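You operate a simulated robot arm through the tools that you are given. There is no shell and no other tool. Be economical: measure what you need, move in short steps, check, and stop when the job is done.

Carry out the task below with a simulated two-armed robot. There is one attempt and no reset: what you move stays moved.

Task
Move the black hose end to the green-neck bottle, shut the lower drawer, rinse once and shut the valve.
Fine: pull the lower drawer well out first; open the rinse valve, push RINSE, then shut the valve; the rest stays.

It is judged by the outcome, as a careful person would: the job done as asked, and still so three seconds after it is handed in. It fails if anything else is knocked over, pushed out of place, dropped, spilled or broken.

Robot
Two 7-joint arms with four-finger grippers on one trunk, on a base that drives. Base frame: it is fixed to the floor where the robot stands at the start and does not move with it; the origin is under the middle of the robot, x ahead of it, y to its left, z up. Readings come in m, degrees, newtons and seconds.
The left shoulder is at the start at [0.04, 0.181, 0.904], the right one opposite. With the tool pointing down near the work surface each hand reaches from about 0.22 to 0.82 m from the robot's upright axis, wherever it stands, measured 20 degrees to its own side. Places, roughly: black-grip cap [1, 0, 1.3]; blue rinse key of the grey analyser [0.8, 0.2, 1.1]; blue-band steel cup (6x6x6 cm) [0.9, 0, 0.8]; blue-cap vial [2, -1, 1.25]; bottle drawer [0.9, 0.1, 0.5]; dark blue binder [1.75, -0.75, 1.5]; door latch of the cream analyser [0.8, -0.2, 1]; door of the cream analyser [0.8, -0.1, 1.1]; flow dial of the grey analyser [0.7, 0.4, 1.2]; green run button of the grey analyser [0.7, 0.3, 1.1]; green-cap vial [2, -1, 1.25]; grey binder [1.75, -0.75, 1.5]; grey-grip cap [1, -0.2, 1.3]; heat dial of the cream analyser [0.9, -0.3, 1.1]; orange test button of the cream analyser [0.9, -0.2, 1.3]; pale blue binder [1.75, -0.75, 1.5]. Payload 3.67 kg a hand.
Tool frame (each hand has its own): the origin (TCP) lies between the finger pads and is the grasp point; the fingertips stand 0.028 m ahead of it; z points along the fingers, y is the line along which they close. Largest opening 0.112 m; the body of the gripper starts 0.073 m behind the TCP.
Orientation is that of the tool frame in the base frame, as a unit quaternion [x, y, z, w]. With the fingers straight down and closing along the base's y, the tool's x points along the base's -x, its y along +y and its z along -z.

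Tools
- The arms move only by the tool apply_moves. It takes "left_moves", "right_moves" or both (then of equal length, played together; a hand with none holds still); each is a list of rows, each an object (a shift or turn left out is 0, a gripper value left out holds the last) with "translation": the shift along the base's x, y, z in m, a list of three; "rot": the turn, a rotation vector about the base's x, y, z in degrees, a list of three; "grip": the closure, from 0 (fully open) to 1 (shut). In form: [{"translation": [tx, ty, tz], "rot": [wx, wy, wz], "grip": grip}, ...]. A call has 1 to 10 rows; each row is the pose to reach, as a shift and turn from the pose commanded when the call began. Rows are played at 5 a second. More than 0.05 m and 8.6 degrees between two rows, or a gripper value outside its range, and nothing of the call is played. Where a pose cannot be reached the arm comes as near as it can. A force on the tool above 40 N (or 10 N above the force at the start of the call, whichever is more), or a blocked arm, ends the call early, and 0.2 s more pass. Each finger halts on what it meets, pressing with about 26 N; the grip force reading is that of the motor and also rises with nothing between the fingers. The clock runs only during rows and for 0.2 s after the last one: add rows that repeat a pose to give the fingers time. The reply holds the time, the measured pose of the TCP, the force on the tool along the base axes, the opening and the grip force, in the units named above and with some noise, with the torque about the TCP (base axes, N m) and any sound that the robot's microphone picked up.
- Cameras (640 x 400 px; columns grow to the right, rows downward): "scene" is now at [0.1086, 0.0197, 1.1377]; the picture's right is [0.23, -0.97, -0.00], its down [-0.51, -0.12, -0.85] and it looks along [0.83, 0.19, -0.52] (base axes); focal length 296 px, centre (320, 200). "left" rides on the left gripper at [0.06, 0.018, -0.104] in its tool frame; the picture's right is [-0.29, 0.96, 0.00], its down [-0.80, -0.24, -0.55] and it looks along [-0.53, -0.16, 0.83] (tool axes); focal length 234 px, centre (320, 200). "right" rides on the right gripper at [0.06, -0.018, -0.104] in its tool frame; the picture's right is [0.29, 0.96, 0.00], its down [-0.80, 0.24, -0.55] and it looks along [-0.53, 0.16, 0.83] (tool axes); focal length 234 px, centre (320, 200). There is no depth. A picture from a camera that has moved, and an enlarged one, comes with that camera's place and axes in the base frame and with its lens.
- grab_frame(camera): a new picture of that camera. The clock stands still meanwhile.
- slide_trunk(by): slides the trunk up (or, below 0, down) by that many m; the arms and the scene camera ride with it, the base frame stays. It gives what a move gives, with no picture.
- roll_base(legs): drives the robot by 1 to 6 legs, each [ahead, left, turn to the left] in m, m and degrees, along the robot's own axes; the way and the turn of a leg run together, so that a leg with both is an arc; at most 1.5 m and 180 degrees a leg. The arms and the cameras ride along, it lands a little off, and it stops where it bumps. It gives what a move gives.
- pan_tilt(pan, tilt): turns the head with the scene camera to pan (to the left, within 86 degrees either way) and tilt (down, from -29 to 69), counted from straight ahead of the robot. It gives what a move gives.
- zoom(camera, box): a new picture of the part [left, top, right, bottom] of that camera's present view, enlarged. The clock stands still meanwhile.
- hand_in(): hands the job in; it is judged then, once.

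Work in short steps. Places have to be worked out from the pictures, the camera data and where the tool is seen: move nearer, look again, correct. Check each grasp and each placing, and mend what went wrong. You have 120 turns and 88 pictures in all, those below and enlarged ones among them. Open the grippers and draw the arms clear of the work before you hand the job in, unless the task says otherwise; then end with one line.

The tools are called after "Emit:" as a command line: name --argument value ..., lists and objects as JSON in quotes. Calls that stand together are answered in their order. apply_moves: Moves the arms, as the interface text tells. Its arguments: {"type":"object","properties":{"left_moves":{"type":"array"},"right_moves":{"type":"array"}},"required":[]} The other tools are called the same way: slide_trunk (by) slides the trunk up or down; roll_base (legs) drives the base; pan_tilt (pan, tilt) turns the head that bears the scene camera; grab_frame (camera) takes a picture; zoom (camera, box) takes an enlarged picture of a part of a camera's view; hand_in () hands the job in.

At the start:

```text
t: 0.0
left_ee_pos: [0.514, 0.2131, 0.6296]
left_tool_rot: [0.0, 1.0, 0.0, -0.001]
left_ft_force: [0.3, 0.3, -0.6]
left_moment: [-0.01, -0.03, 0.02]
left_width: 0.112
left_grip_force: 0.0
right_ee_pos: [0.5905, -0.2096, 0.6779]
right_tool_rot: [-0.001, 1.0, 0.0, 0.0]
right_ft_force: [-0.2, -0.6, -0.1]
right_moment: [-0.02, 0.01, -0.01]
right_width: 0.112
right_grip_force: 0.0
trunk travel left (down, up): [-0.025, 0.489]
robot x, y, heading: [-0.0016, -0.0023, -0.2]
head pan, tilt: [13.0, 31.3]
```

scene: 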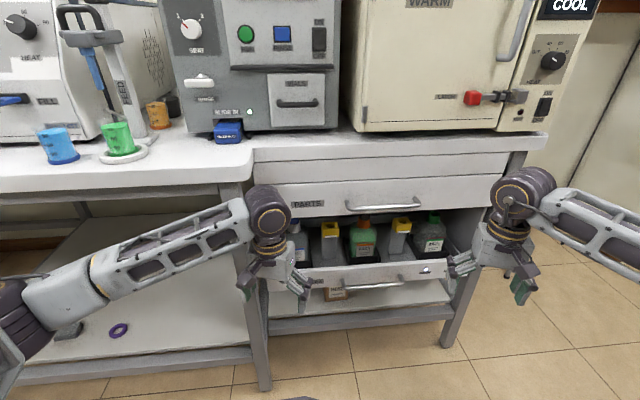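
right: 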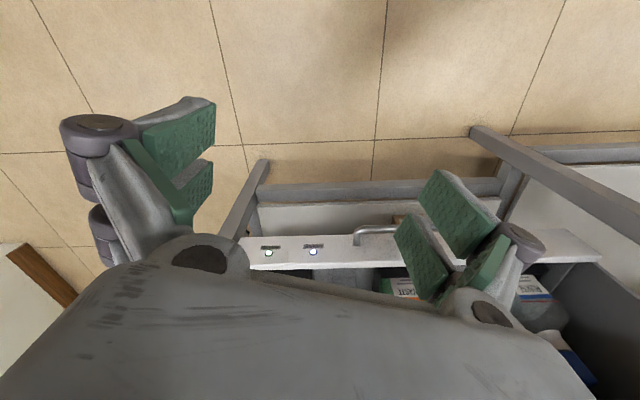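
left: 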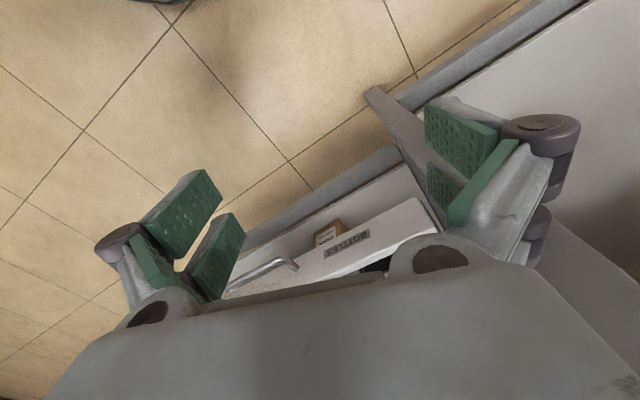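

The lower drawer (BOTTLES) is partly out, with bottles inside. I'll zoom in on it and on the grey analyser.

Emit:
zoom --camera "scene" --box '[240, 180, 480, 330]'

Emit:
zoom --camera "scene" --box '[140, 0, 360, 150]'

```text
2.67 times, centred on (360, 255) of scene
camera zoom: at [0.1086, 0.0197, 1.1377], right [0.23, -0.97, 0.0], down [-0.51, -0.12, -0.85], along [0.83, 0.19, -0.52], focal length 788 px, centre (213, 53)
```

zoom: 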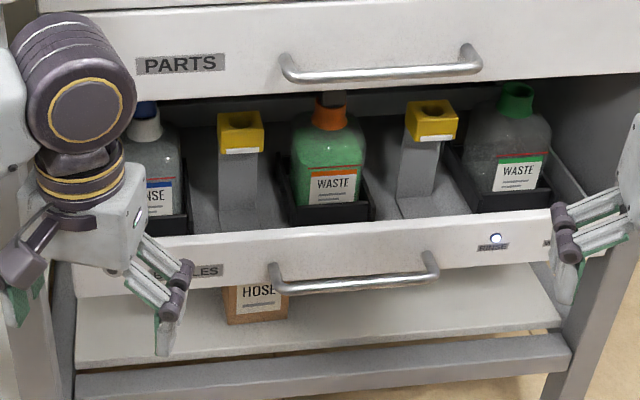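

```text
2.67 times, centred on (250, 75) of scene
camera zoom: at [0.1086, 0.0197, 1.1377], right [0.23, -0.97, 0.0], down [-0.51, -0.12, -0.85], along [0.83, 0.19, -0.52], focal length 788 px, centre (507, 533)
```

zoom: 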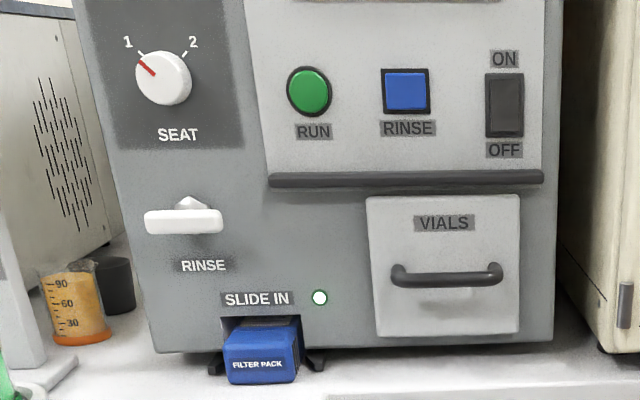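

The bench is yawed about 15° left relative to the robot, judging by the drawer edge and counter edge. I'll turn the base to face it, then look down at the drawer.

Emit:
roll_base --legs '[[-0.08, 0, 0], [0, 0, 15]]'

Emit:
pan_tilt --pan -10 --tilt 38

Emit:
grab_frame --camera "scene"

Emit:
grab_frame --camera "right"

```text
t: 2.0
left_ee_pos: [0.3598, 0.3395, 0.6294]
left_tool_rot: [-0.132, 0.991, -0.001, 0.0]
left_ft_force: [-0.9, 0.3, 0.8]
left_moment: [0.01, 0.01, 0.02]
left_width: 0.112
left_grip_force: 0.1
right_ee_pos: [0.5437, -0.0452, 0.6775]
right_tool_rot: [-0.132, 0.991, 0.0, 0.0]
right_ft_force: [0.6, 0.1, 0.0]
right_moment: [-0.07, 0.02, 0.04]
right_width: 0.112
right_grip_force: 0.1
trunk travel left (down, up): [-0.025, 0.489]
robot x, y, heading: [-0.0787, 0.0003, 15.2]
head pan, tilt: [13.0, 31.3]
```

```text
t: 2.9
left_ee_pos: [0.3598, 0.3391, 0.6297]
left_tool_rot: [-0.132, 0.991, 0.001, 0.0]
left_ft_force: [-0.4, -0.1, 0.4]
left_moment: [-0.02, -0.03, -0.01]
left_width: 0.1119
left_grip_force: 0.1
right_ee_pos: [0.545, -0.046, 0.6768]
right_tool_rot: [-0.132, 0.991, 0.0, 0.0]
right_ft_force: [1.3, 1.0, 0.0]
right_moment: [0.0, -0.04, 0.02]
right_width: 0.1119
right_grip_force: 0.1
trunk travel left (down, up): [-0.025, 0.489]
robot x, y, heading: [-0.0815, 0.0019, 15.0]
head pan, tilt: [-10.0, 38.0]
```

```text
82 pictures are left
camera scene: at [0.0254, 0.0127, 1.1273], right [0.09, -1.0, 0.0], down [-0.61, -0.06, -0.79], along [0.78, 0.07, -0.62], focal length 296 px, centre (320, 200)
```

scene: 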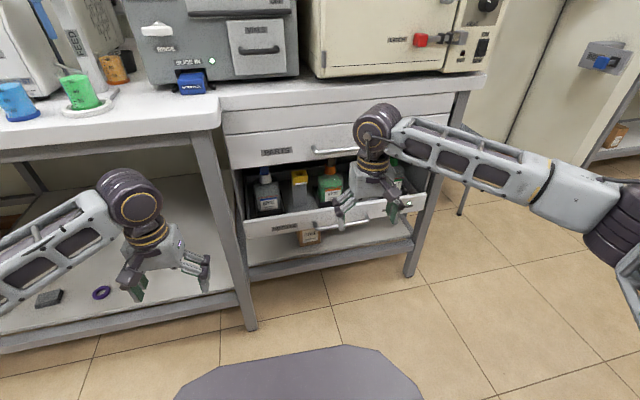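

```text
81 pictures are left
camera right: at [0.4914, -0.0791, 0.781], right [-0.53, 0.85, 0.0], down [0.71, 0.44, 0.55], along [0.47, 0.29, -0.83], focal length 234 px, centre (320, 200)
```

right: 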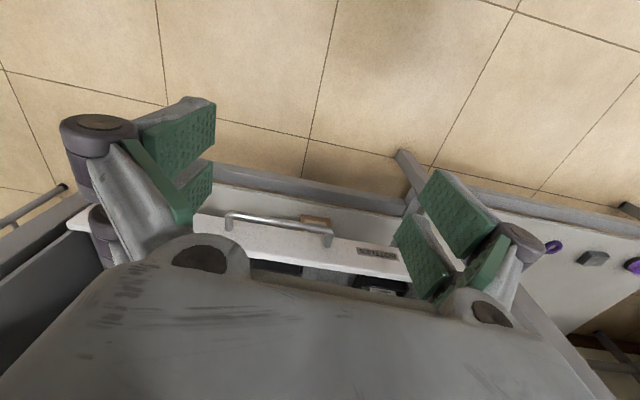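

The bench may be yawed closer to 20°. I'll enlarge the drawer region for better lines.

Emit:
zoom --camera "scene" --box '[200, 60, 500, 260]'

```text
2.00 times, centred on (350, 160) of scene
camera zoom: at [0.0254, 0.0127, 1.1273], right [0.09, -1.0, 0.0], down [-0.61, -0.06, -0.79], along [0.78, 0.07, -0.62], focal length 591 px, centre (260, 280)
```

zoom: 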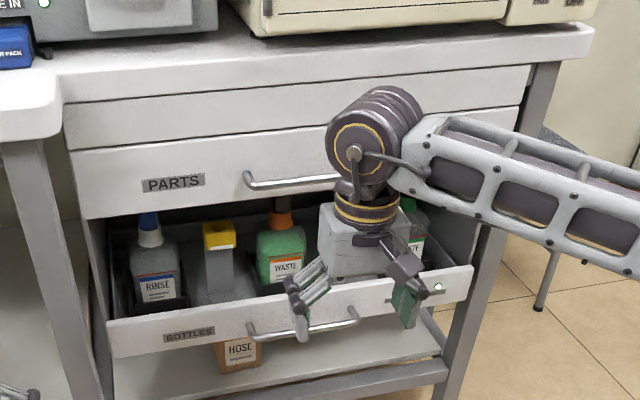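

Bench yaw is about 18° and the handle is centred near (0.73, 0.0, 0.49). I'll pitch the right hand up to point at the drawer front, staying back from it.

Emit:
apply_moves --right_moves '[{"rot": [2.1, -7.7, 0], "translation": [-0.005, 0, -0.005]}, {"rot": [4.2, -15.4, 0], "translation": [-0.005, 0, -0.015]}, {"rot": [6.3, -23.2, 0], "translation": [-0.005, 0, -0.03]}, {"rot": [8.4, -30.9, 0], "translation": [-0.005, 0, -0.045]}, {"rot": [10.5, -38.6, 0], "translation": [-0.005, 0, -0.06]}, {"rot": [12.6, -46.3, 0], "translation": [-0.005, 0, -0.075]}, {"rot": [14.7, -54, 0], "translation": [-0.005, 0, -0.09]}, {"rot": [16.8, -61.8, 0], "translation": [-0.005, 0, -0.105]}, {"rot": [18.9, -69.5, 0], "translation": [-0.005, 0, -0.12]}, {"rot": [21, -77.2, 0], "translation": [-0.005, 0, -0.13]}]'

```text
t: 5.1
left_ee_pos: [0.3588, 0.3389, 0.6284]
left_tool_rot: [-0.132, 0.991, 0.0, 0.0]
left_ft_force: [-0.1, -0.9, -0.4]
left_moment: [0.0, -0.01, -0.02]
left_width: 0.1121
left_grip_force: 0.0
right_ee_pos: [0.5363, -0.0363, 0.5978]
right_tool_rot: [-0.123, 0.898, 0.06, 0.419]
right_ft_force: [-0.4, 0.4, 0.0]
right_moment: [-0.01, 0.02, 0.01]
right_width: 0.1118
right_grip_force: 0.0
right hand out of reach, approached as far as the arm can: row 7, 8, 9, 10
trunk travel left (down, up): [-0.025, 0.489]
robot x, y, heading: [-0.0767, 0.0004, 15.1]
head pan, tilt: [-10.0, 38.0]
```

The arm stops at about 50° of pitch. I'll command back part of the turn, to learn which commanded pose the interface holds.

Emit:
apply_moves --right_moves '[{"rot": [-2.1, 7.7, 0], "translation": [0, 0, 0.01]}, {"rot": [-4.2, 15.4, 0], "translation": [0, 0, 0.025]}, {"rot": [-6.3, 23.2, 0], "translation": [0, 0, 0.04]}, {"rot": [-8.4, 30.9, 0], "translation": [0, 0, 0.055]}]'

```text
t: 6.1
left_ee_pos: [0.3588, 0.3396, 0.6299]
left_tool_rot: [-0.132, 0.991, 0.0, 0.001]
left_ft_force: [-0.8, -0.1, -0.2]
left_moment: [0.05, 0.02, -0.01]
left_width: 0.1121
left_grip_force: 0.0
right_ee_pos: [0.5369, -0.0357, 0.6547]
right_tool_rot: [-0.132, 0.979, 0.026, 0.152]
right_ft_force: [-0.4, 0.1, 0.0]
right_moment: [0.04, 0.0, -0.01]
right_width: 0.1118
right_grip_force: 0.1
trunk travel left (down, up): [-0.025, 0.489]
robot x, y, heading: [-0.0811, 0.0009, 15.2]
head pan, tilt: [-10.0, 38.0]
```

The commanded pose is the clamped one. I'll roll the hand about its tool axis so the fingers close along the drawer normal.

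Emit:
apply_moves --right_moves '[{"rot": [2.5, 0.7, -8.1]}, {"rot": [5.1, 1.4, -16.2]}, {"rot": [7.6, 2.1, -24.2]}, {"rot": [10.1, 2.8, -32.3]}, {"rot": [12.7, 3.4, -40.4]}, {"rot": [15.2, 4.1, -48.5]}, {"rot": [17.7, 4.8, -56.6]}, {"rot": [20.2, 5.5, -64.6]}, {"rot": [22.8, 6.2, -72.7]}, {"rot": [25.3, 6.9, -80.8]}]'

```text
t: 8.3
left_ee_pos: [0.3593, 0.3389, 0.6285]
left_tool_rot: [-0.132, 0.991, 0.0, 0.001]
left_ft_force: [0.0, 0.2, 0.7]
left_moment: [0.0, 0.01, -0.02]
left_width: 0.1119
left_grip_force: 0.1
right_ee_pos: [0.5369, -0.0373, 0.6528]
right_tool_rot: [0.565, 0.81, 0.124, 0.103]
right_ft_force: [-0.6, -0.5, 0.5]
right_moment: [0.0, 0.01, 0.0]
right_width: 0.1118
right_grip_force: 0.0
trunk travel left (down, up): [-0.025, 0.489]
robot x, y, heading: [-0.0807, -0.0033, 15.3]
head pan, tilt: [-10.0, 38.0]
```

The roll worked. I'll now pitch up another 40° while lowering toward handle height.

Emit:
apply_moves --right_moves '[{"rot": [2.5, -7.6, 0], "translation": [0, 0, -0.03]}, {"rot": [4.9, -15.2, 0], "translation": [0, 0, -0.06]}, {"rot": [7.4, -22.8, 0], "translation": [0, 0, -0.08]}, {"rot": [9.9, -30.4, 0], "translation": [0, 0, -0.1]}, {"rot": [12.4, -38, 0], "translation": [0, 0, -0.12]}, {"rot": [14.8, -45.6, 0], "translation": [0, 0, -0.13]}]'

Emit:
grab_frame --camera "right"

Emit:
grab_frame --camera "scene"

```text
t: 9.7
left_ee_pos: [0.3596, 0.3377, 0.6302]
left_tool_rot: [-0.132, 0.991, 0.0, 0.001]
left_ft_force: [0.1, 0.6, 0.3]
left_moment: [0.0, 0.02, -0.01]
left_width: 0.112
left_grip_force: 0.0
right_ee_pos: [0.5382, -0.036, 0.5647]
right_tool_rot: [0.526, 0.753, 0.31, 0.244]
right_ft_force: [0.0, 0.1, 0.3]
right_moment: [-0.01, 0.02, -0.01]
right_width: 0.1122
right_grip_force: 0.0
right hand out of reach, approached as far as the arm can: row 4, 5, 6
trunk travel left (down, up): [-0.025, 0.489]
robot x, y, heading: [-0.076, -0.0009, 15.4]
head pan, tilt: [-10.0, 38.0]
```

```text
79 pictures are left
camera right: at [0.4343, -0.0065, 0.6206], right [0.52, 0.51, 0.68], down [0.03, -0.81, 0.59], along [0.85, -0.28, -0.44], focal length 234 px, centre (320, 200)
```

right: 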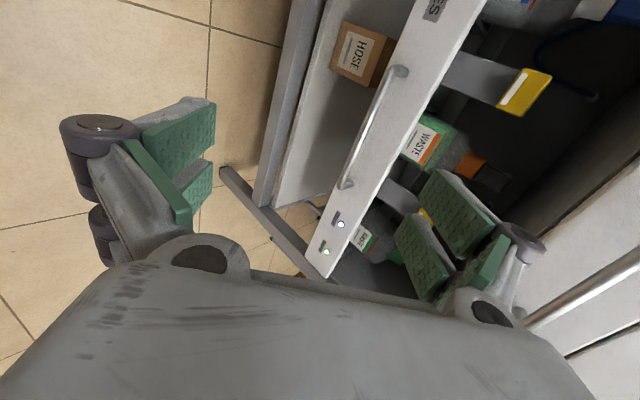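

```text
78 pictures are left
camera scene: at [0.0253, 0.0127, 1.1273], right [0.09, -1.0, 0.0], down [-0.61, -0.06, -0.79], along [0.78, 0.07, -0.62], focal length 296 px, centre (320, 200)
```

scene: 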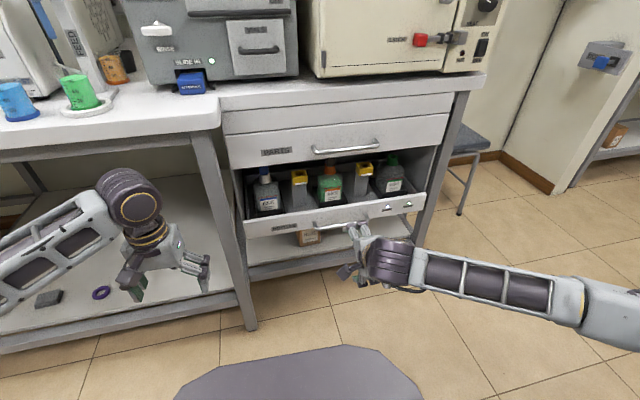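

The handle ends triangulate to about (0.716, 0.09, 0.475) and (0.763, -0.076, 0.475), so the centre is about (0.74, 0.007, 0.475). I'll move to 10 cm in front of it while trying for more pitch.

Emit:
apply_moves --right_moves '[{"translation": [0.04, 0.005, -0.01]}, {"rot": [2.5, -7.6, 0], "translation": [0.07, 0.008, -0.03]}, {"rot": [4.9, -15.2, 0], "translation": [0.09, 0.01, -0.05]}, {"rot": [7.4, -22.8, 0], "translation": [0.107, 0.013, -0.07]}, {"rot": [9.9, -30.4, 0], "translation": [0.107, 0.013, -0.09]}]'

Emit:
grab_frame --camera "right"

```text
t: 10.9
left_ee_pos: [0.3593, 0.3382, 0.6288]
left_tool_rot: [-0.132, 0.991, 0.0, 0.0]
left_ft_force: [0.0, 0.1, 0.4]
left_moment: [0.01, 0.05, 0.0]
left_width: 0.1118
left_grip_force: 0.1
right_ee_pos: [0.5892, -0.0321, 0.5482]
right_tool_rot: [0.521, 0.746, 0.327, 0.257]
right_ft_force: [0.0, -0.5, 0.2]
right_moment: [0.02, 0.0, 0.0]
right_width: 0.1118
right_grip_force: 0.2
right hand out of reach, approached as far as the arm can: row 2, 3, 4, 5
trunk travel left (down, up): [-0.025, 0.489]
robot x, y, heading: [-0.0824, 0.0005, 15.0]
head pan, tilt: [-10.0, 38.0]
```

```text
77 pictures are left
camera right: at [0.4827, -0.002, 0.6001], right [0.49, 0.5, 0.71], down [0.01, -0.82, 0.58], along [0.87, -0.28, -0.4], focal length 234 px, centre (320, 200)
```

right: 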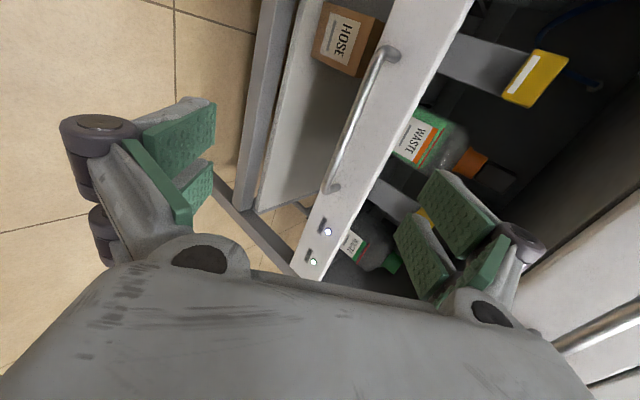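

Pitch is limited near 47° this close in. I'll back the base 12 cm so the arm is more stretched, then retry the pitch.

Emit:
roll_base --legs '[[-0.12, 0, 3]]'

Emit:
apply_moves --right_moves '[{"translation": [0.05, 0.0, -0.01]}, {"translation": [0.09, 0.0, -0.02]}, {"rot": [2.5, -7.6, 0], "translation": [0.12, 0.0, -0.03]}, {"rot": [4.9, -15.2, 0], "translation": [0.14, 0.0, -0.04]}, {"rot": [7.4, -22.8, 0], "translation": [0.15, 0.0, -0.05]}, {"rot": [9.9, -30.4, 0], "translation": [0.15, 0.0, -0.06]}]'

```text
t: 12.2
left_ee_pos: [0.2249, 0.3269, 0.6301]
left_tool_rot: [-0.158, 0.987, 0.001, 0.0]
left_ft_force: [-0.6, -0.6, 0.7]
left_moment: [0.02, -0.01, -0.02]
left_width: 0.1118
left_grip_force: 0.2
right_ee_pos: [0.4734, -0.0308, 0.5485]
right_tool_rot: [0.502, 0.759, 0.333, 0.248]
right_ft_force: [0.0, -0.4, 0.4]
right_moment: [-0.05, 0.01, 0.02]
right_width: 0.1119
right_grip_force: 0.0
trunk travel left (down, up): [-0.025, 0.489]
robot x, y, heading: [-0.1941, -0.0329, 18.3]
head pan, tilt: [-10.0, 38.0]
```

```text
refused: row 1 steps farther than a row can; nothing moved
```

Row 1 was over the step limit, so I'll use smaller steps.

Emit:
apply_moves --right_moves '[{"translation": [0.045, 0.0, -0.01]}, {"translation": [0.09, 0.0, -0.02]}, {"rot": [2.5, -7.6, 0], "translation": [0.12, 0.0, -0.03]}, {"rot": [4.9, -15.2, 0], "translation": [0.14, 0.0, -0.04]}, {"rot": [7.4, -22.8, 0], "translation": [0.15, 0.0, -0.05]}, {"rot": [9.9, -30.4, 0], "translation": [0.15, 0.0, -0.06]}]'

Emit:
grab_frame --camera "right"

```text
t: 13.6
left_ee_pos: [0.2255, 0.3253, 0.6288]
left_tool_rot: [-0.158, 0.987, 0.0, 0.0]
left_ft_force: [-1.0, -0.1, -0.6]
left_moment: [-0.06, -0.03, 0.0]
left_width: 0.1121
left_grip_force: 0.0
right_ee_pos: [0.578, -0.0252, 0.5253]
right_tool_rot: [0.488, 0.749, 0.362, 0.265]
right_ft_force: [-0.9, 0.3, 0.5]
right_moment: [0.02, -0.03, 0.04]
right_width: 0.1119
right_grip_force: 0.0
right hand out of reach, approached as far as the arm can: row 3, 4, 5, 6
trunk travel left (down, up): [-0.025, 0.489]
robot x, y, heading: [-0.1978, -0.0371, 18.3]
head pan, tilt: [-10.0, 38.0]
```

```text
76 pictures are left
camera right: at [0.467, -0.0042, 0.5708], right [0.41, 0.52, 0.75], down [0.02, -0.83, 0.56], along [0.91, -0.21, -0.35], focal length 234 px, centre (320, 200)
```

right: 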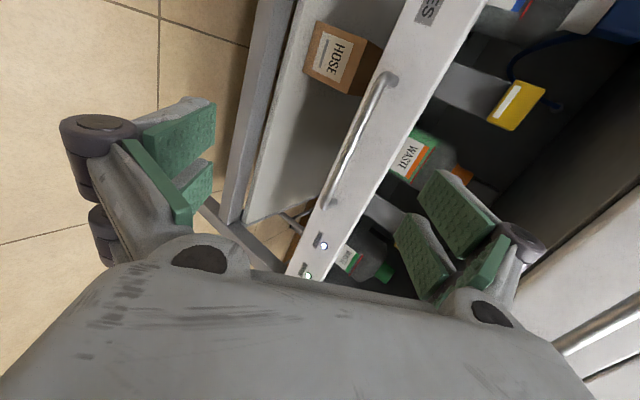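

Pitch is now about 53°, which is enough. The bar centre is near (0.735, 0.018, 0.47); I'll half-close the gripper and advance to about 4 cm short of it.

Emit:
apply_moves --right_moves '[{"translation": [0.025, 0.001, 0.007], "grip": 0.42}, {"translation": [0.05, 0.002, 0.014], "grip": 0.42}, {"translation": [0.08, 0.014, -0.01], "grip": 0.42}, {"translation": [0.11, 0.025, -0.034], "grip": 0.42}, {"translation": [0.11, 0.025, -0.034], "grip": 0.42}]'

Emit:
grab_frame --camera "right"

Emit:
zoom --camera "scene" --box '[250, 130, 490, 290]'

```text
t: 14.8
left_ee_pos: [0.2242, 0.3257, 0.6281]
left_tool_rot: [-0.158, 0.987, 0.0, 0.0]
left_ft_force: [-0.1, -0.7, 0.0]
left_moment: [0.03, -0.01, 0.0]
left_width: 0.1121
left_grip_force: 0.0
right_ee_pos: [0.686, -0.0017, 0.4886]
right_tool_rot: [0.488, 0.749, 0.362, 0.265]
right_ft_force: [0.0, -0.6, 0.5]
right_moment: [-0.03, 0.03, 0.0]
right_width: 0.065
right_grip_force: 0.0
trunk travel left (down, up): [-0.025, 0.489]
robot x, y, heading: [-0.201, -0.0345, 18.2]
head pan, tilt: [-10.0, 38.0]
```

```text
75 pictures are left
camera right: at [0.5755, 0.0197, 0.5343], right [0.4, 0.52, 0.75], down [0.02, -0.83, 0.56], along [0.91, -0.21, -0.35], focal length 234 px, centre (320, 200)
```

right: 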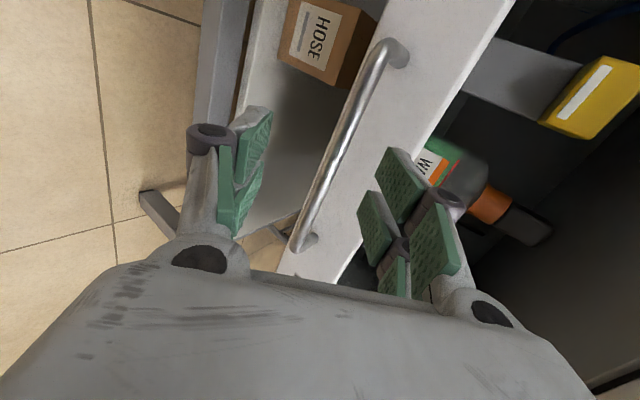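

```text
2.50 times, centred on (370, 210) of scene
camera zoom: at [-0.0916, -0.0168, 1.1273], right [0.14, -0.99, 0.0], down [-0.61, -0.09, -0.79], along [0.78, 0.11, -0.62], focal length 739 px, centre (195, 175)
```

zoom: 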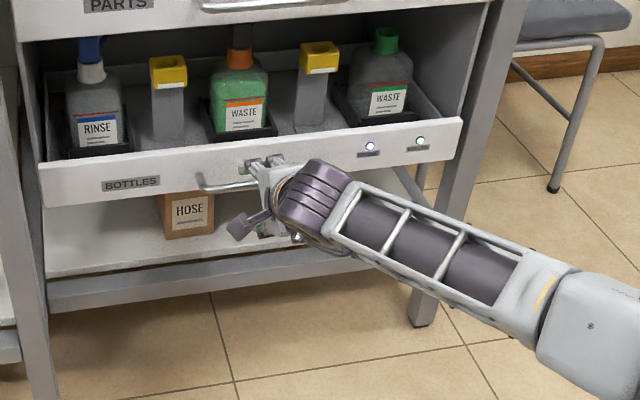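

The bar sits on the upper-finger side of the tool line as intended, about 4–5.5 cm ahead of the TCP. I'll advance 3.5 cm along the tool axis.

Emit:
apply_moves --right_moves '[{"translation": [0.013, 0.005, -0.01]}, {"translation": [0.026, 0.01, -0.021]}, {"translation": [0.026, 0.01, -0.021]}]'

Emit:
grab_frame --camera "right"

```text
t: 15.6
left_ee_pos: [0.2245, 0.3266, 0.628]
left_tool_rot: [-0.158, 0.987, 0.0, -0.001]
left_ft_force: [-1.0, 0.0, 0.5]
left_moment: [-0.01, 0.01, 0.0]
left_width: 0.1119
left_grip_force: 0.0
right_ee_pos: [0.7131, 0.0097, 0.4684]
right_tool_rot: [0.488, 0.749, 0.362, 0.264]
right_ft_force: [-0.3, -0.1, 0.0]
right_moment: [-0.03, 0.0, 0.03]
right_width: 0.0652
right_grip_force: 0.1
trunk travel left (down, up): [-0.025, 0.489]
robot x, y, heading: [-0.1959, -0.0344, 18.3]
head pan, tilt: [-10.0, 38.0]
```

```text
73 pictures are left
camera right: at [0.6022, 0.0303, 0.5142], right [0.41, 0.52, 0.75], down [0.02, -0.83, 0.56], along [0.91, -0.21, -0.35], focal length 234 px, centre (320, 200)
```

right: 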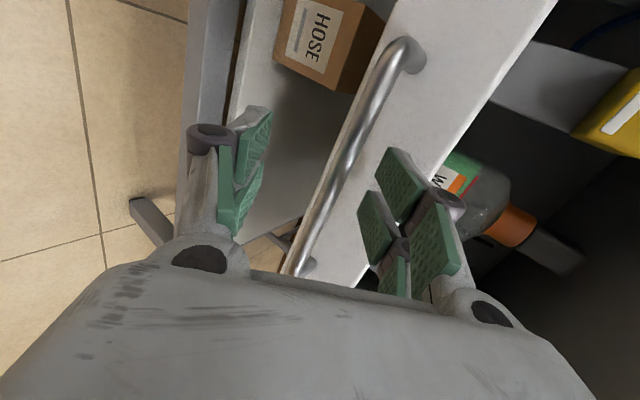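

The bar is now between the fingers, roughly at the tips. I'll advance 1 cm more and close.

Emit:
apply_moves --right_moves '[{"translation": [0.007, 0.003, -0.006]}, {"translation": [0.007, 0.003, -0.006], "grip": 0.7}, {"translation": [0.007, 0.003, -0.006], "grip": 1}, {"translation": [0.007, 0.003, -0.006], "grip": 1}, {"translation": [0.007, 0.003, -0.006], "grip": 1}]'

Emit:
grab_frame --camera "right"

```text
t: 16.8
left_ee_pos: [0.2236, 0.3256, 0.6313]
left_tool_rot: [-0.159, 0.987, 0.0, 0.002]
left_ft_force: [0.0, -0.4, -0.3]
left_moment: [0.0, 0.01, -0.01]
left_width: 0.1119
left_grip_force: 0.1
right_ee_pos: [0.7209, 0.0145, 0.4727]
right_tool_rot: [0.487, 0.746, 0.368, 0.267]
right_ft_force: [4.7, -0.5, 34.1]
right_moment: [2.9, 0.32, -0.37]
right_width: 0.0155
right_grip_force: 45.0
trunk travel left (down, up): [-0.025, 0.489]
robot x, y, heading: [-0.1991, -0.0344, 18.2]
head pan, tilt: [-10.0, 38.0]
```

```text
72 pictures are left
camera right: at [0.6094, 0.035, 0.5174], right [0.4, 0.51, 0.76], down [0.01, -0.83, 0.55], along [0.92, -0.21, -0.34], focal length 234 px, centre (320, 200)
```

right: 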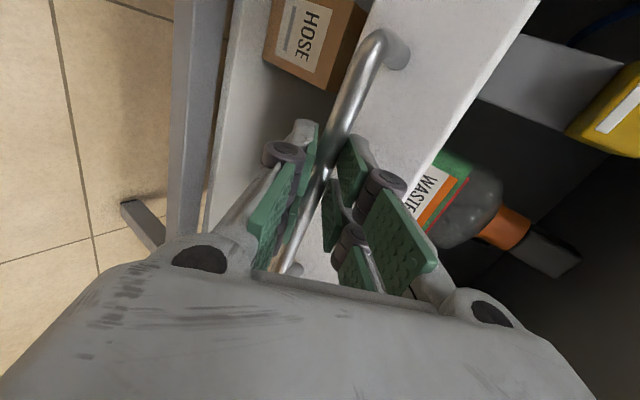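

The bar is gripped (15 mm) with an upward load of 34 N. I'll relieve that, then pull along the drawer normal.

Emit:
apply_moves --right_moves '[{"translation": [0, 0.001, 0.009]}, {"translation": [-0.019, -0.005, 0.01]}, {"translation": [-0.048, -0.015, 0.01]}, {"translation": [-0.076, -0.024, 0.01]}, {"translation": [-0.105, -0.033, 0.01]}, {"translation": [-0.105, -0.033, 0.01]}]'

```text
t: 17.9
left_ee_pos: [0.2253, 0.3266, 0.6288]
left_tool_rot: [-0.157, 0.988, 0.0, 0.0]
left_ft_force: [-0.2, -0.3, 0.6]
left_moment: [0.0, -0.03, 0.01]
left_width: 0.1119
left_grip_force: 0.1
right_ee_pos: [0.6279, -0.0172, 0.4732]
right_tool_rot: [0.507, 0.736, 0.371, 0.253]
right_ft_force: [0.6, -1.8, -7.9]
right_moment: [2.33, 0.82, -0.11]
right_width: 0.0127
right_grip_force: 44.8
right hand out of reach, approached as far as the arm can: row 5
trunk travel left (down, up): [-0.025, 0.489]
robot x, y, heading: [-0.1971, -0.0359, 18.5]
head pan, tilt: [-10.0, 38.0]
stopped in row 5 (right hand): the force on the tool passed its limit at 57 N (the readings are from after the stop); the commanded pose is now the measured one
```

It has moved about 9.5 cm, and the arm's pose is now limiting. I'll drive the base back straight while holding the handle.

Emit:
roll_base --legs '[[-0.1, 0, 0]]'

Emit:
grab_frame --camera "scene"

```text
t: 19.1
left_ee_pos: [0.1296, 0.2952, 0.6296]
left_tool_rot: [-0.158, 0.987, 0.0, 0.0]
left_ft_force: [-0.9, 0.8, -0.2]
left_moment: [0.02, -0.01, -0.01]
left_width: 0.112
left_grip_force: 0.1
right_ee_pos: [0.5349, -0.0505, 0.4739]
right_tool_rot: [0.507, 0.736, 0.37, 0.254]
right_ft_force: [0.8, -6.3, -13.2]
right_moment: [1.33, 0.64, -1.51]
right_width: 0.0126
right_grip_force: 44.7
trunk travel left (down, up): [-0.025, 0.489]
robot x, y, heading: [-0.2928, -0.069, 18.2]
head pan, tilt: [-10.0, 38.0]
```

```text
71 pictures are left
camera scene: at [-0.1862, -0.0489, 1.1272], right [0.14, -0.99, 0.0], down [-0.61, -0.09, -0.79], along [0.78, 0.11, -0.62], focal length 296 px, centre (320, 200)
```

scene: 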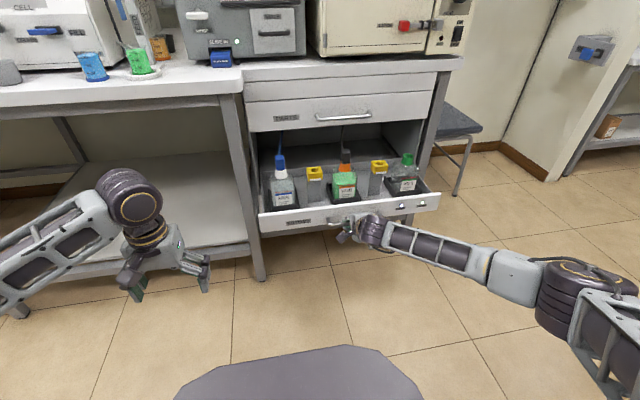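

The drawer came out about 19 cm. I'll zoom in to see the hoses and how much drawer remains.

Emit:
zoom --camera "scene" --box '[240, 100, 460, 240]'

```text
2.86 times, centred on (350, 170) of scene
camera zoom: at [-0.1862, -0.0489, 1.1272], right [0.14, -0.99, 0.0], down [-0.61, -0.09, -0.79], along [0.78, 0.11, -0.62], focal length 845 px, centre (234, 286)
```

zoom: 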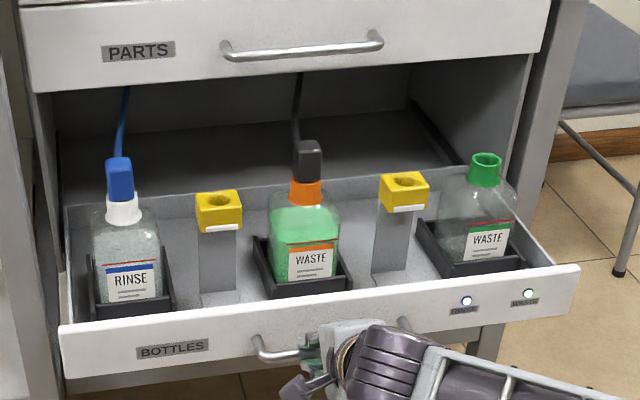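

The black hose end sits in the full orange-neck WASTE bottle, and the green-neck WASTE bottle is open and empty. I'll pull a bit further for clearance.

Emit:
roll_base --legs '[[-0.05, 0, 0]]'

Emit:
zoom --camera "scene" --box '[240, 100, 460, 240]'

```text
t: 20.0
left_ee_pos: [0.0819, 0.2804, 0.632]
left_tool_rot: [-0.159, 0.987, 0.0, 0.001]
left_ft_force: [-1.4, -0.1, 0.1]
left_moment: [-0.02, -0.01, -0.01]
left_width: 0.1121
left_grip_force: 0.0
right_ee_pos: [0.486, -0.0661, 0.474]
right_tool_rot: [0.508, 0.736, 0.368, 0.255]
right_ft_force: [-5.8, -11.3, -1.6]
right_moment: [1.92, 0.79, -0.78]
right_width: 0.0131
right_grip_force: 44.7
trunk travel left (down, up): [-0.025, 0.489]
robot x, y, heading: [-0.3393, -0.0772, 18.0]
head pan, tilt: [-10.0, 38.0]
```

```text
2.86 times, centred on (350, 170) of scene
camera zoom: at [-0.235, -0.0636, 1.1275], right [0.14, -0.99, 0.0], down [-0.61, -0.09, -0.79], along [0.78, 0.11, -0.61], focal length 845 px, centre (234, 286)
```

zoom: 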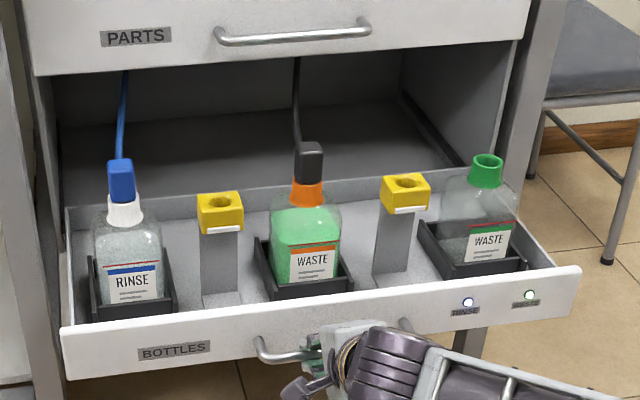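

The drawer is well out. I'll release the handle and back the hand off along its tool axis.

Emit:
apply_moves --right_moves '[{"grip": 0.6}, {"grip": 0.45}, {"translation": [-0.022, -0.008, 0.018], "grip": 0.45}, {"translation": [-0.05, -0.018, 0.042], "grip": 0.45}, {"translation": [-0.07, -0.025, 0.075], "grip": 0.45}, {"translation": [-0.07, -0.025, 0.12], "grip": 0.3}, {"translation": [-0.07, -0.025, 0.165], "grip": 0.1}, {"translation": [-0.07, -0.025, 0.21], "grip": 0}]'

Emit:
grab_frame --camera "right"

```text
t: 21.8
left_ee_pos: [0.0831, 0.2805, 0.6285]
left_tool_rot: [-0.158, 0.987, 0.0, 0.001]
left_ft_force: [-0.6, -0.1, -1.0]
left_moment: [0.0, 0.01, 0.0]
left_width: 0.1121
left_grip_force: 0.0
right_ee_pos: [0.4142, -0.0904, 0.683]
right_tool_rot: [0.507, 0.737, 0.367, 0.255]
right_ft_force: [-0.4, -0.6, -0.3]
right_moment: [-0.01, -0.01, 0.0]
right_width: 0.112
right_grip_force: 0.0
trunk travel left (down, up): [-0.025, 0.489]
robot x, y, heading: [-0.3393, -0.084, 18.4]
head pan, tilt: [-10.0, 38.0]
```

```text
68 pictures are left
camera right: at [0.3057, -0.0684, 0.7312], right [0.43, 0.48, 0.76], down [0.0, -0.85, 0.53], along [0.9, -0.23, -0.37], focal length 234 px, centre (320, 200)
```

right: 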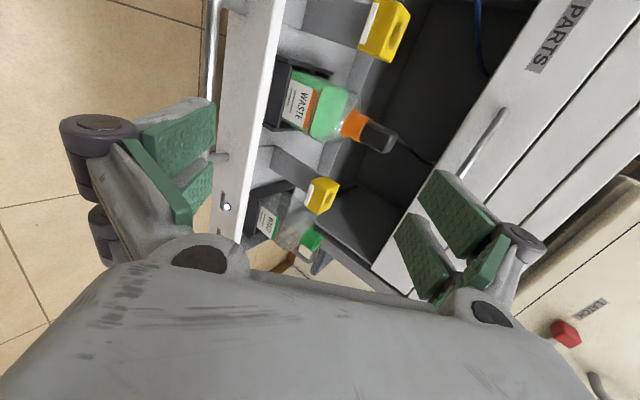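

The black hose end is around (0.666, -0.026, 0.618) and the green neck around (0.72, -0.25, 0.59). I'll roll the right hand back so the fingers close sideways, keeping its forward tilt so the hose clears the palm.

Emit:
apply_moves --right_moves '[{"rot": [-6.3, -2.4, 5.1]}, {"rot": [-12.7, -4.8, 10.2]}, {"rot": [-19, -7.2, 15.3]}, {"rot": [-25.4, -9.6, 20.4]}, {"rot": [-31.7, -12, 25.5]}, {"rot": [-38.1, -14.4, 30.6]}, {"rot": [-44.4, -16.8, 35.7]}, {"rot": [-50.8, -19.2, 40.8]}, {"rot": [-57.1, -21.6, 45.9]}, {"rot": [-63.4, -24, 51]}]'

Emit:
roll_base --legs '[[0.0, -0.12, 0], [0.1, 0, 0]]'

Emit:
grab_frame --camera "right"

Emit:
grab_frame --camera "scene"

```text
t: 24.0
left_ee_pos: [0.0822, 0.2797, 0.6297]
left_tool_rot: [-0.158, 0.987, 0.0, -0.001]
left_ft_force: [-0.5, 0.1, 0.9]
left_moment: [0.0, -0.04, -0.02]
left_width: 0.1119
left_grip_force: 0.0
right_ee_pos: [0.4169, -0.0907, 0.6817]
right_tool_rot: [-0.125, 0.886, 0.1, 0.435]
right_ft_force: [-0.6, -0.2, 0.1]
right_moment: [-0.04, 0.01, -0.01]
right_width: 0.1118
right_grip_force: 0.0
trunk travel left (down, up): [-0.025, 0.489]
robot x, y, heading: [-0.335, -0.0804, 18.1]
head pan, tilt: [-10.0, 38.0]
```

```text
t: 24.7
left_ee_pos: [0.0864, 0.2788, 0.6294]
left_tool_rot: [-0.156, 0.988, 0.0, 0.0]
left_ft_force: [-0.5, 0.1, -0.8]
left_moment: [0.01, 0.02, -0.02]
left_width: 0.1121
left_grip_force: 0.1
right_ee_pos: [0.4183, -0.093, 0.6825]
right_tool_rot: [-0.123, 0.886, 0.1, 0.435]
right_ft_force: [-0.4, -0.2, 0.4]
right_moment: [0.01, -0.01, 0.06]
right_width: 0.1117
right_grip_force: 0.1
trunk travel left (down, up): [-0.025, 0.489]
robot x, y, heading: [-0.3374, -0.0824, 18.0]
head pan, tilt: [-10.0, 38.0]
stopped in leg 1: the robot was blocked; the commanded pose is now the measured one
```

```text
67 pictures are left
camera right: at [0.3097, -0.1475, 0.6962], right [-0.46, 0.87, -0.16], down [-0.02, 0.18, 0.98], along [0.89, 0.46, -0.07], focal length 234 px, centre (320, 200)
```

right: 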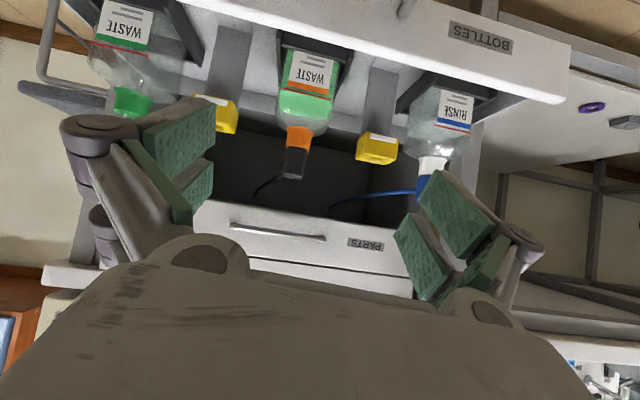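

```text
66 pictures are left
camera scene: at [-0.2327, -0.0633, 1.1273], right [0.14, -0.99, 0.0], down [-0.61, -0.09, -0.79], along [0.78, 0.11, -0.62], focal length 296 px, centre (320, 200)
```

scene: 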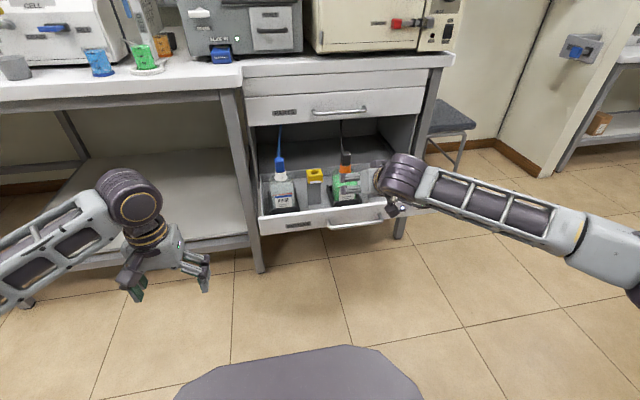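

A sideways shift right is blocked by something. I'll look right before moving.

Emit:
pan_tilt --pan -75 --tilt 45

Emit:
grab_frame --camera "scene"

```text
t: 26.1
left_ee_pos: [0.0863, 0.2795, 0.629]
left_tool_rot: [-0.154, 0.988, 0.0, 0.0]
left_ft_force: [-0.1, -0.3, 0.8]
left_moment: [-0.01, -0.02, 0.03]
left_width: 0.1121
left_grip_force: 0.1
right_ee_pos: [0.418, -0.0925, 0.6828]
right_tool_rot: [-0.123, 0.886, 0.099, 0.436]
right_ft_force: [-0.3, 0.2, -0.3]
right_moment: [0.0, 0.02, 0.03]
right_width: 0.1119
right_grip_force: 0.0
trunk travel left (down, up): [-0.025, 0.489]
robot x, y, heading: [-0.3381, -0.0823, 17.9]
head pan, tilt: [-75.0, 45.0]
```

```text
65 pictures are left
camera scene: at [-0.274, -0.1434, 1.1171], right [-0.84, -0.55, 0.0], down [-0.39, 0.59, -0.71], along [0.39, -0.59, -0.71], focal length 296 px, centre (320, 200)
```

scene: 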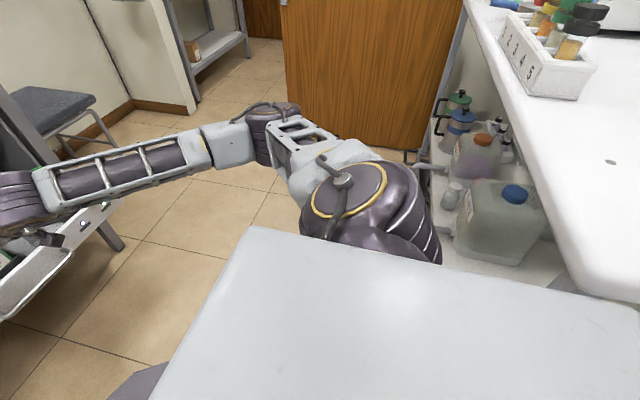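

A bench stands behind and to the right. I'll drive forward first, then shift right a little once clear of it.

Emit:
roll_base --legs '[[0.18, 0, 0], [0, -0.1, 0]]'

Emit:
pan_tilt --pan -15 --tilt 38

Emit:
grab_frame --camera "scene"

Emit:
grab_frame --camera "right"

```text
t: 28.4
left_ee_pos: [0.2861, 0.2363, 0.6299]
left_tool_rot: [-0.155, 0.988, 0.0, 0.0]
left_ft_force: [0.3, -0.2, 0.0]
left_moment: [0.07, -0.01, -0.03]
left_width: 0.1119
left_grip_force: 0.2
right_ee_pos: [0.6191, -0.1348, 0.6835]
right_tool_rot: [-0.12, 0.886, 0.099, 0.436]
right_ft_force: [-0.4, -0.4, 0.2]
right_moment: [0.05, -0.02, 0.03]
right_width: 0.112
right_grip_force: 0.0
trunk travel left (down, up): [-0.025, 0.489]
robot x, y, heading: [-0.1366, -0.1195, 18.0]
head pan, tilt: [-75.0, 45.0]
```

```text
t: 29.7
left_ee_pos: [0.2871, 0.2381, 0.6292]
left_tool_rot: [-0.155, 0.988, 0.0, 0.001]
left_ft_force: [-0.1, 0.3, 0.0]
left_moment: [-0.03, 0.0, -0.01]
left_width: 0.112
left_grip_force: 0.0
right_ee_pos: [0.62, -0.1337, 0.6825]
right_tool_rot: [-0.123, 0.886, 0.1, 0.435]
right_ft_force: [0.7, 1.0, 0.0]
right_moment: [-0.02, -0.02, -0.02]
right_width: 0.1119
right_grip_force: 0.1
trunk travel left (down, up): [-0.025, 0.489]
robot x, y, heading: [-0.1368, -0.1205, 17.9]
head pan, tilt: [-15.0, 38.0]
```

```text
64 pictures are left
camera scene: at [-0.0311, -0.1107, 1.1273], right [0.05, -1.0, 0.0], down [-0.62, -0.03, -0.79], along [0.79, 0.04, -0.62], focal length 296 px, centre (320, 200)
```

scene: 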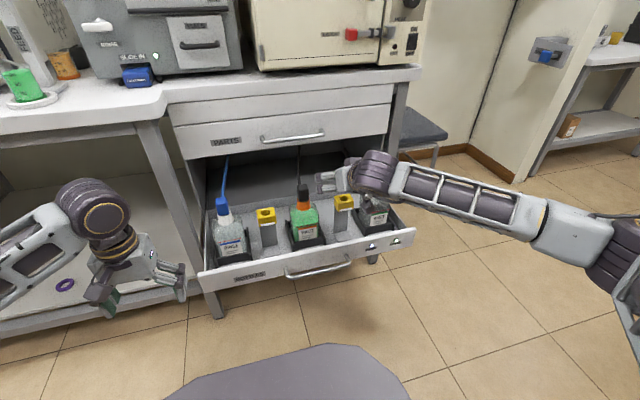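

```text
63 pictures are left
camera right: at [0.5106, -0.1885, 0.6963], right [-0.46, 0.87, -0.16], down [-0.02, 0.18, 0.98], along [0.89, 0.45, -0.07], focal length 234 px, centre (320, 200)
```

right: 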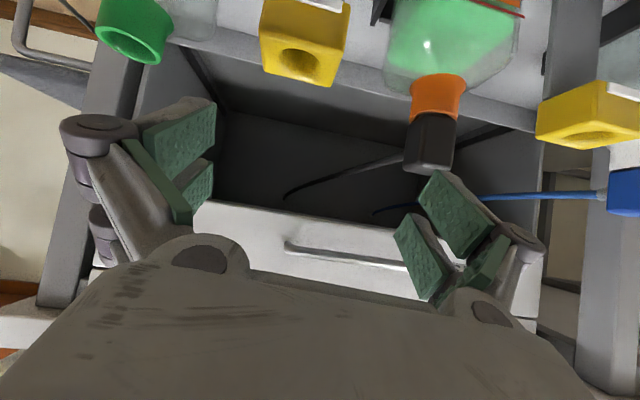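

The black end is at about (0.65, -0.028), spanning z 0.598–0.644, and the green rim is near (0.715, -0.248, 0.605). I'll line up the right hand in front of and above the black end.

Emit:
apply_moves --right_moves '[{"translation": [-0.02, 0.04, 0.002], "grip": 0.3}, {"translation": [-0.037, 0.081, 0.002], "grip": 0.3}, {"translation": [-0.037, 0.081, 0.002], "grip": 0.3}]'

Emit:
grab_frame --camera "right"

Emit:
zoom --camera "scene" --box '[180, 140, 420, 290]'

```text
t: 30.5
left_ee_pos: [0.2873, 0.2395, 0.6289]
left_tool_rot: [-0.154, 0.988, 0.0, 0.0]
left_ft_force: [-0.1, 0.1, 0.0]
left_moment: [-0.01, -0.05, 0.0]
left_width: 0.1119
left_grip_force: 0.1
right_ee_pos: [0.5808, -0.0535, 0.6855]
right_tool_rot: [-0.121, 0.886, 0.099, 0.436]
right_ft_force: [0.1, 0.3, -0.3]
right_moment: [-0.02, 0.03, 0.01]
right_width: 0.0786
right_grip_force: 0.0
trunk travel left (down, up): [-0.025, 0.489]
robot x, y, heading: [-0.1368, -0.1173, 18.1]
head pan, tilt: [-15.0, 38.0]
```

```text
62 pictures are left
camera right: at [0.4733, -0.1078, 0.6992], right [-0.46, 0.87, -0.16], down [-0.02, 0.18, 0.98], along [0.89, 0.45, -0.07], focal length 234 px, centre (320, 200)
```

right: 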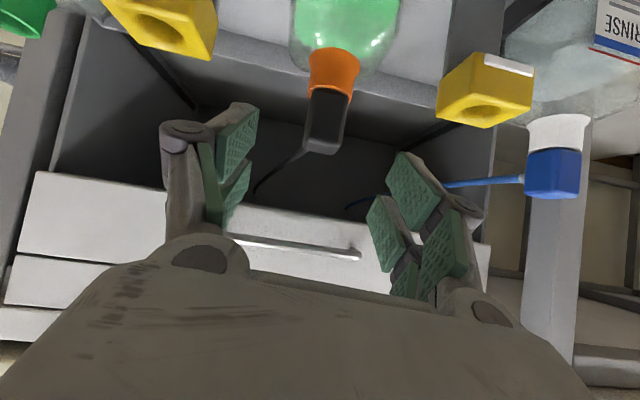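

```text
2.67 times, centred on (300, 215) of scene
camera zoom: at [-0.0311, -0.1109, 1.1273], right [0.05, -1.0, 0.0], down [-0.62, -0.03, -0.79], along [0.79, 0.04, -0.62], focal length 788 px, centre (373, 160)
```

zoom: 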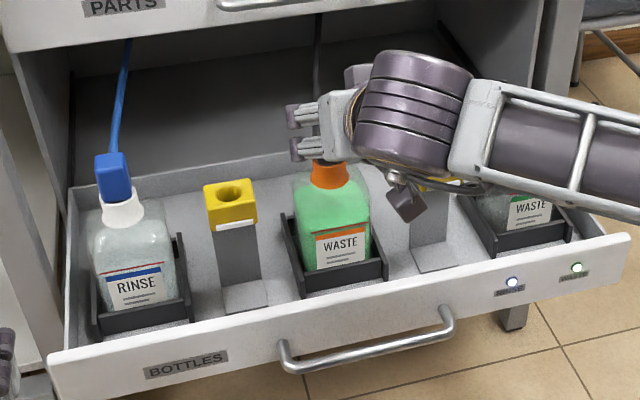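

The cap triangulates to (0.645, -0.028, 0.62), right on the tool line. I'll advance along it.

Emit:
apply_moves --right_moves '[{"translation": [0.022, 0.0085, -0.018]}, {"translation": [0.044, 0.017, -0.037]}, {"translation": [0.064, 0.025, -0.054]}, {"translation": [0.064, 0.025, -0.054]}]'

Emit:
grab_frame --camera "right"

Emit:
zoom --camera "scene" --box '[240, 150, 400, 250]'

```text
t: 31.5
left_ee_pos: [0.287, 0.2385, 0.6294]
left_tool_rot: [-0.155, 0.988, -0.001, 0.001]
left_ft_force: [0.2, 0.1, -0.4]
left_moment: [0.0, 0.03, -0.02]
left_width: 0.1121
left_grip_force: 0.0
right_ee_pos: [0.6462, -0.0284, 0.6311]
right_tool_rot: [-0.122, 0.886, 0.099, 0.436]
right_ft_force: [-1.1, 0.2, 0.4]
right_moment: [0.01, 0.02, 0.03]
right_width: 0.0782
right_grip_force: 0.0
trunk travel left (down, up): [-0.025, 0.489]
robot x, y, heading: [-0.1368, -0.1202, 17.6]
head pan, tilt: [-15.0, 38.0]
```

```text
60 pictures are left
camera right: at [0.5383, -0.083, 0.6441], right [-0.46, 0.87, -0.16], down [-0.02, 0.18, 0.98], along [0.89, 0.45, -0.07], focal length 234 px, centre (320, 200)
```

right: 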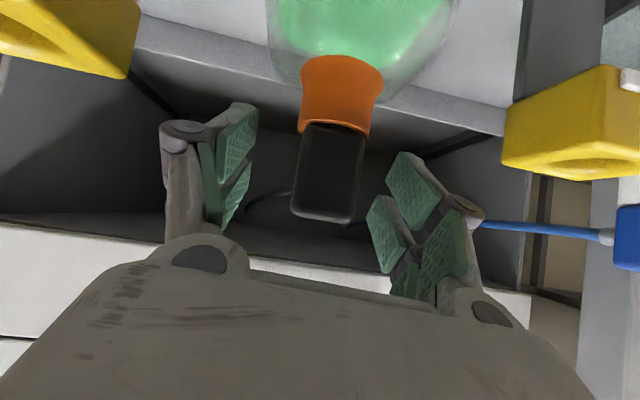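

```text
4.00 times, centred on (320, 200) of scene
camera zoom: at [-0.0312, -0.1107, 1.1273], right [0.05, -1.0, 0.0], down [-0.62, -0.03, -0.79], along [0.79, 0.04, -0.62], focal length 1182 px, centre (320, 200)
```

zoom: 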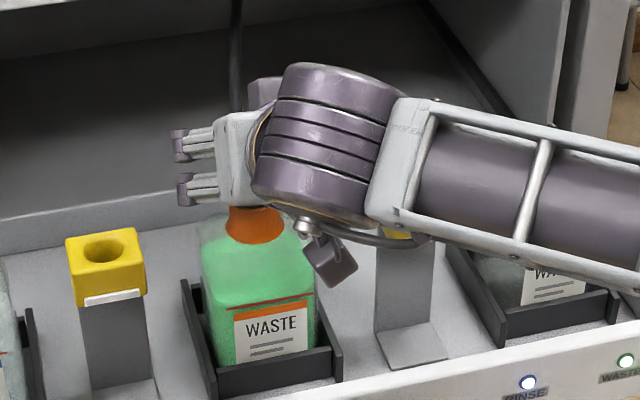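

The cap is centred between the pads. I'll close the gripper on it.

Emit:
apply_moves --right_moves '[{"grip": 0.5}, {"grip": 0.7}, {"grip": 1}, {"grip": 1}, {"grip": 1}]'

Emit:
grab_frame --camera "right"

```text
t: 32.7
left_ee_pos: [0.2865, 0.2398, 0.6293]
left_tool_rot: [-0.155, 0.988, 0.0, 0.001]
left_ft_force: [-0.4, -0.1, -1.2]
left_moment: [0.01, -0.02, -0.02]
left_width: 0.1118
left_grip_force: 0.1
right_ee_pos: [0.6472, -0.0293, 0.6311]
right_tool_rot: [-0.122, 0.886, 0.1, 0.437]
right_ft_force: [2.1, -1.5, 0.0]
right_moment: [0.05, -0.01, -0.01]
right_width: 0.0359
right_grip_force: 25.9
trunk travel left (down, up): [-0.025, 0.489]
robot x, y, heading: [-0.1387, -0.1232, 18.2]
head pan, tilt: [-15.0, 38.0]
```

```text
58 pictures are left
camera right: at [0.5383, -0.0833, 0.6441], right [-0.46, 0.87, -0.16], down [-0.02, 0.18, 0.98], along [0.89, 0.45, -0.07], focal length 234 px, centre (320, 200)
```

right: 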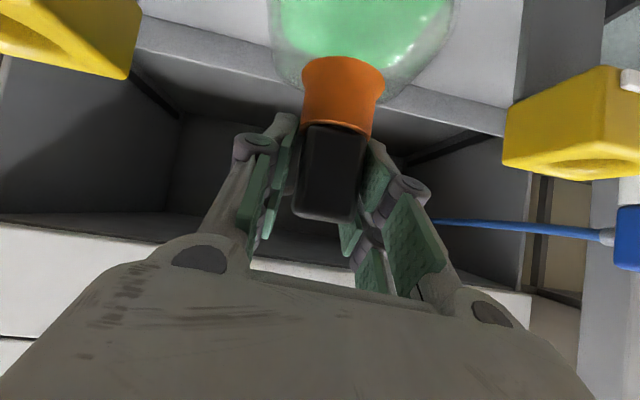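

Gripped at 36 mm. I'll lift it straight up slowly.

Emit:
apply_moves --right_moves '[{"translation": [0, 0, 0.012]}, {"translation": [0, 0, 0.024]}, {"translation": [0, 0, 0.036]}, {"translation": [0, 0, 0.048]}, {"translation": [0, 0, 0.06]}, {"translation": [0, 0, 0.07]}]'

Emit:
grab_frame --camera "right"

Emit:
zoom --camera "scene" --box '[240, 130, 400, 250]'

```text
t: 34.1
left_ee_pos: [0.2868, 0.2374, 0.6306]
left_tool_rot: [-0.154, 0.988, 0.0, 0.001]
left_ft_force: [1.2, -0.8, 0.0]
left_moment: [0.0, -0.01, 0.0]
left_width: 0.1121
left_grip_force: 0.1
right_ee_pos: [0.6461, -0.028, 0.7002]
right_tool_rot: [-0.122, 0.887, 0.099, 0.435]
right_ft_force: [0.0, -0.2, -0.9]
right_moment: [-0.03, -0.01, -0.03]
right_width: 0.0291
right_grip_force: 26.2
trunk travel left (down, up): [-0.025, 0.489]
robot x, y, heading: [-0.1371, -0.1221, 18.0]
head pan, tilt: [-15.0, 38.0]
```

```text
57 pictures are left
camera right: at [0.5375, -0.0818, 0.7139], right [-0.46, 0.87, -0.16], down [-0.02, 0.18, 0.98], along [0.89, 0.45, -0.07], focal length 234 px, centre (320, 200)
```

right: 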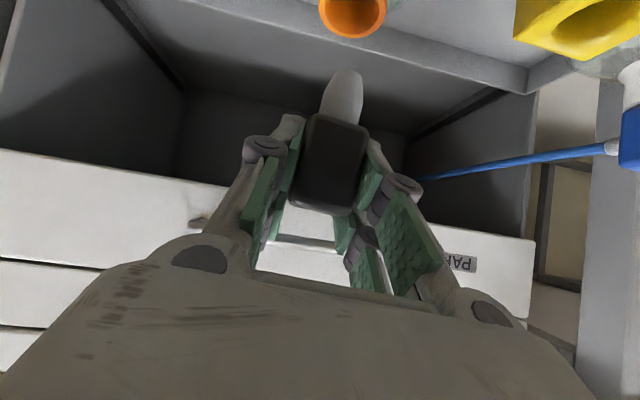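

```text
3.33 times, centred on (320, 190) of scene
camera zoom: at [-0.0311, -0.1106, 1.1273], right [0.05, -1.0, 0.0], down [-0.62, -0.03, -0.79], along [0.79, 0.04, -0.62], focal length 985 px, centre (320, 233)
```

zoom: 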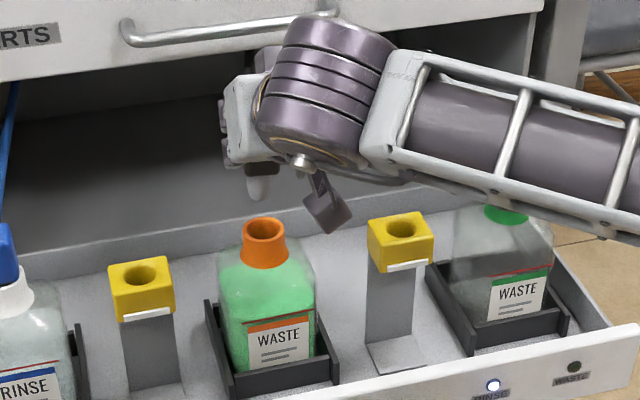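

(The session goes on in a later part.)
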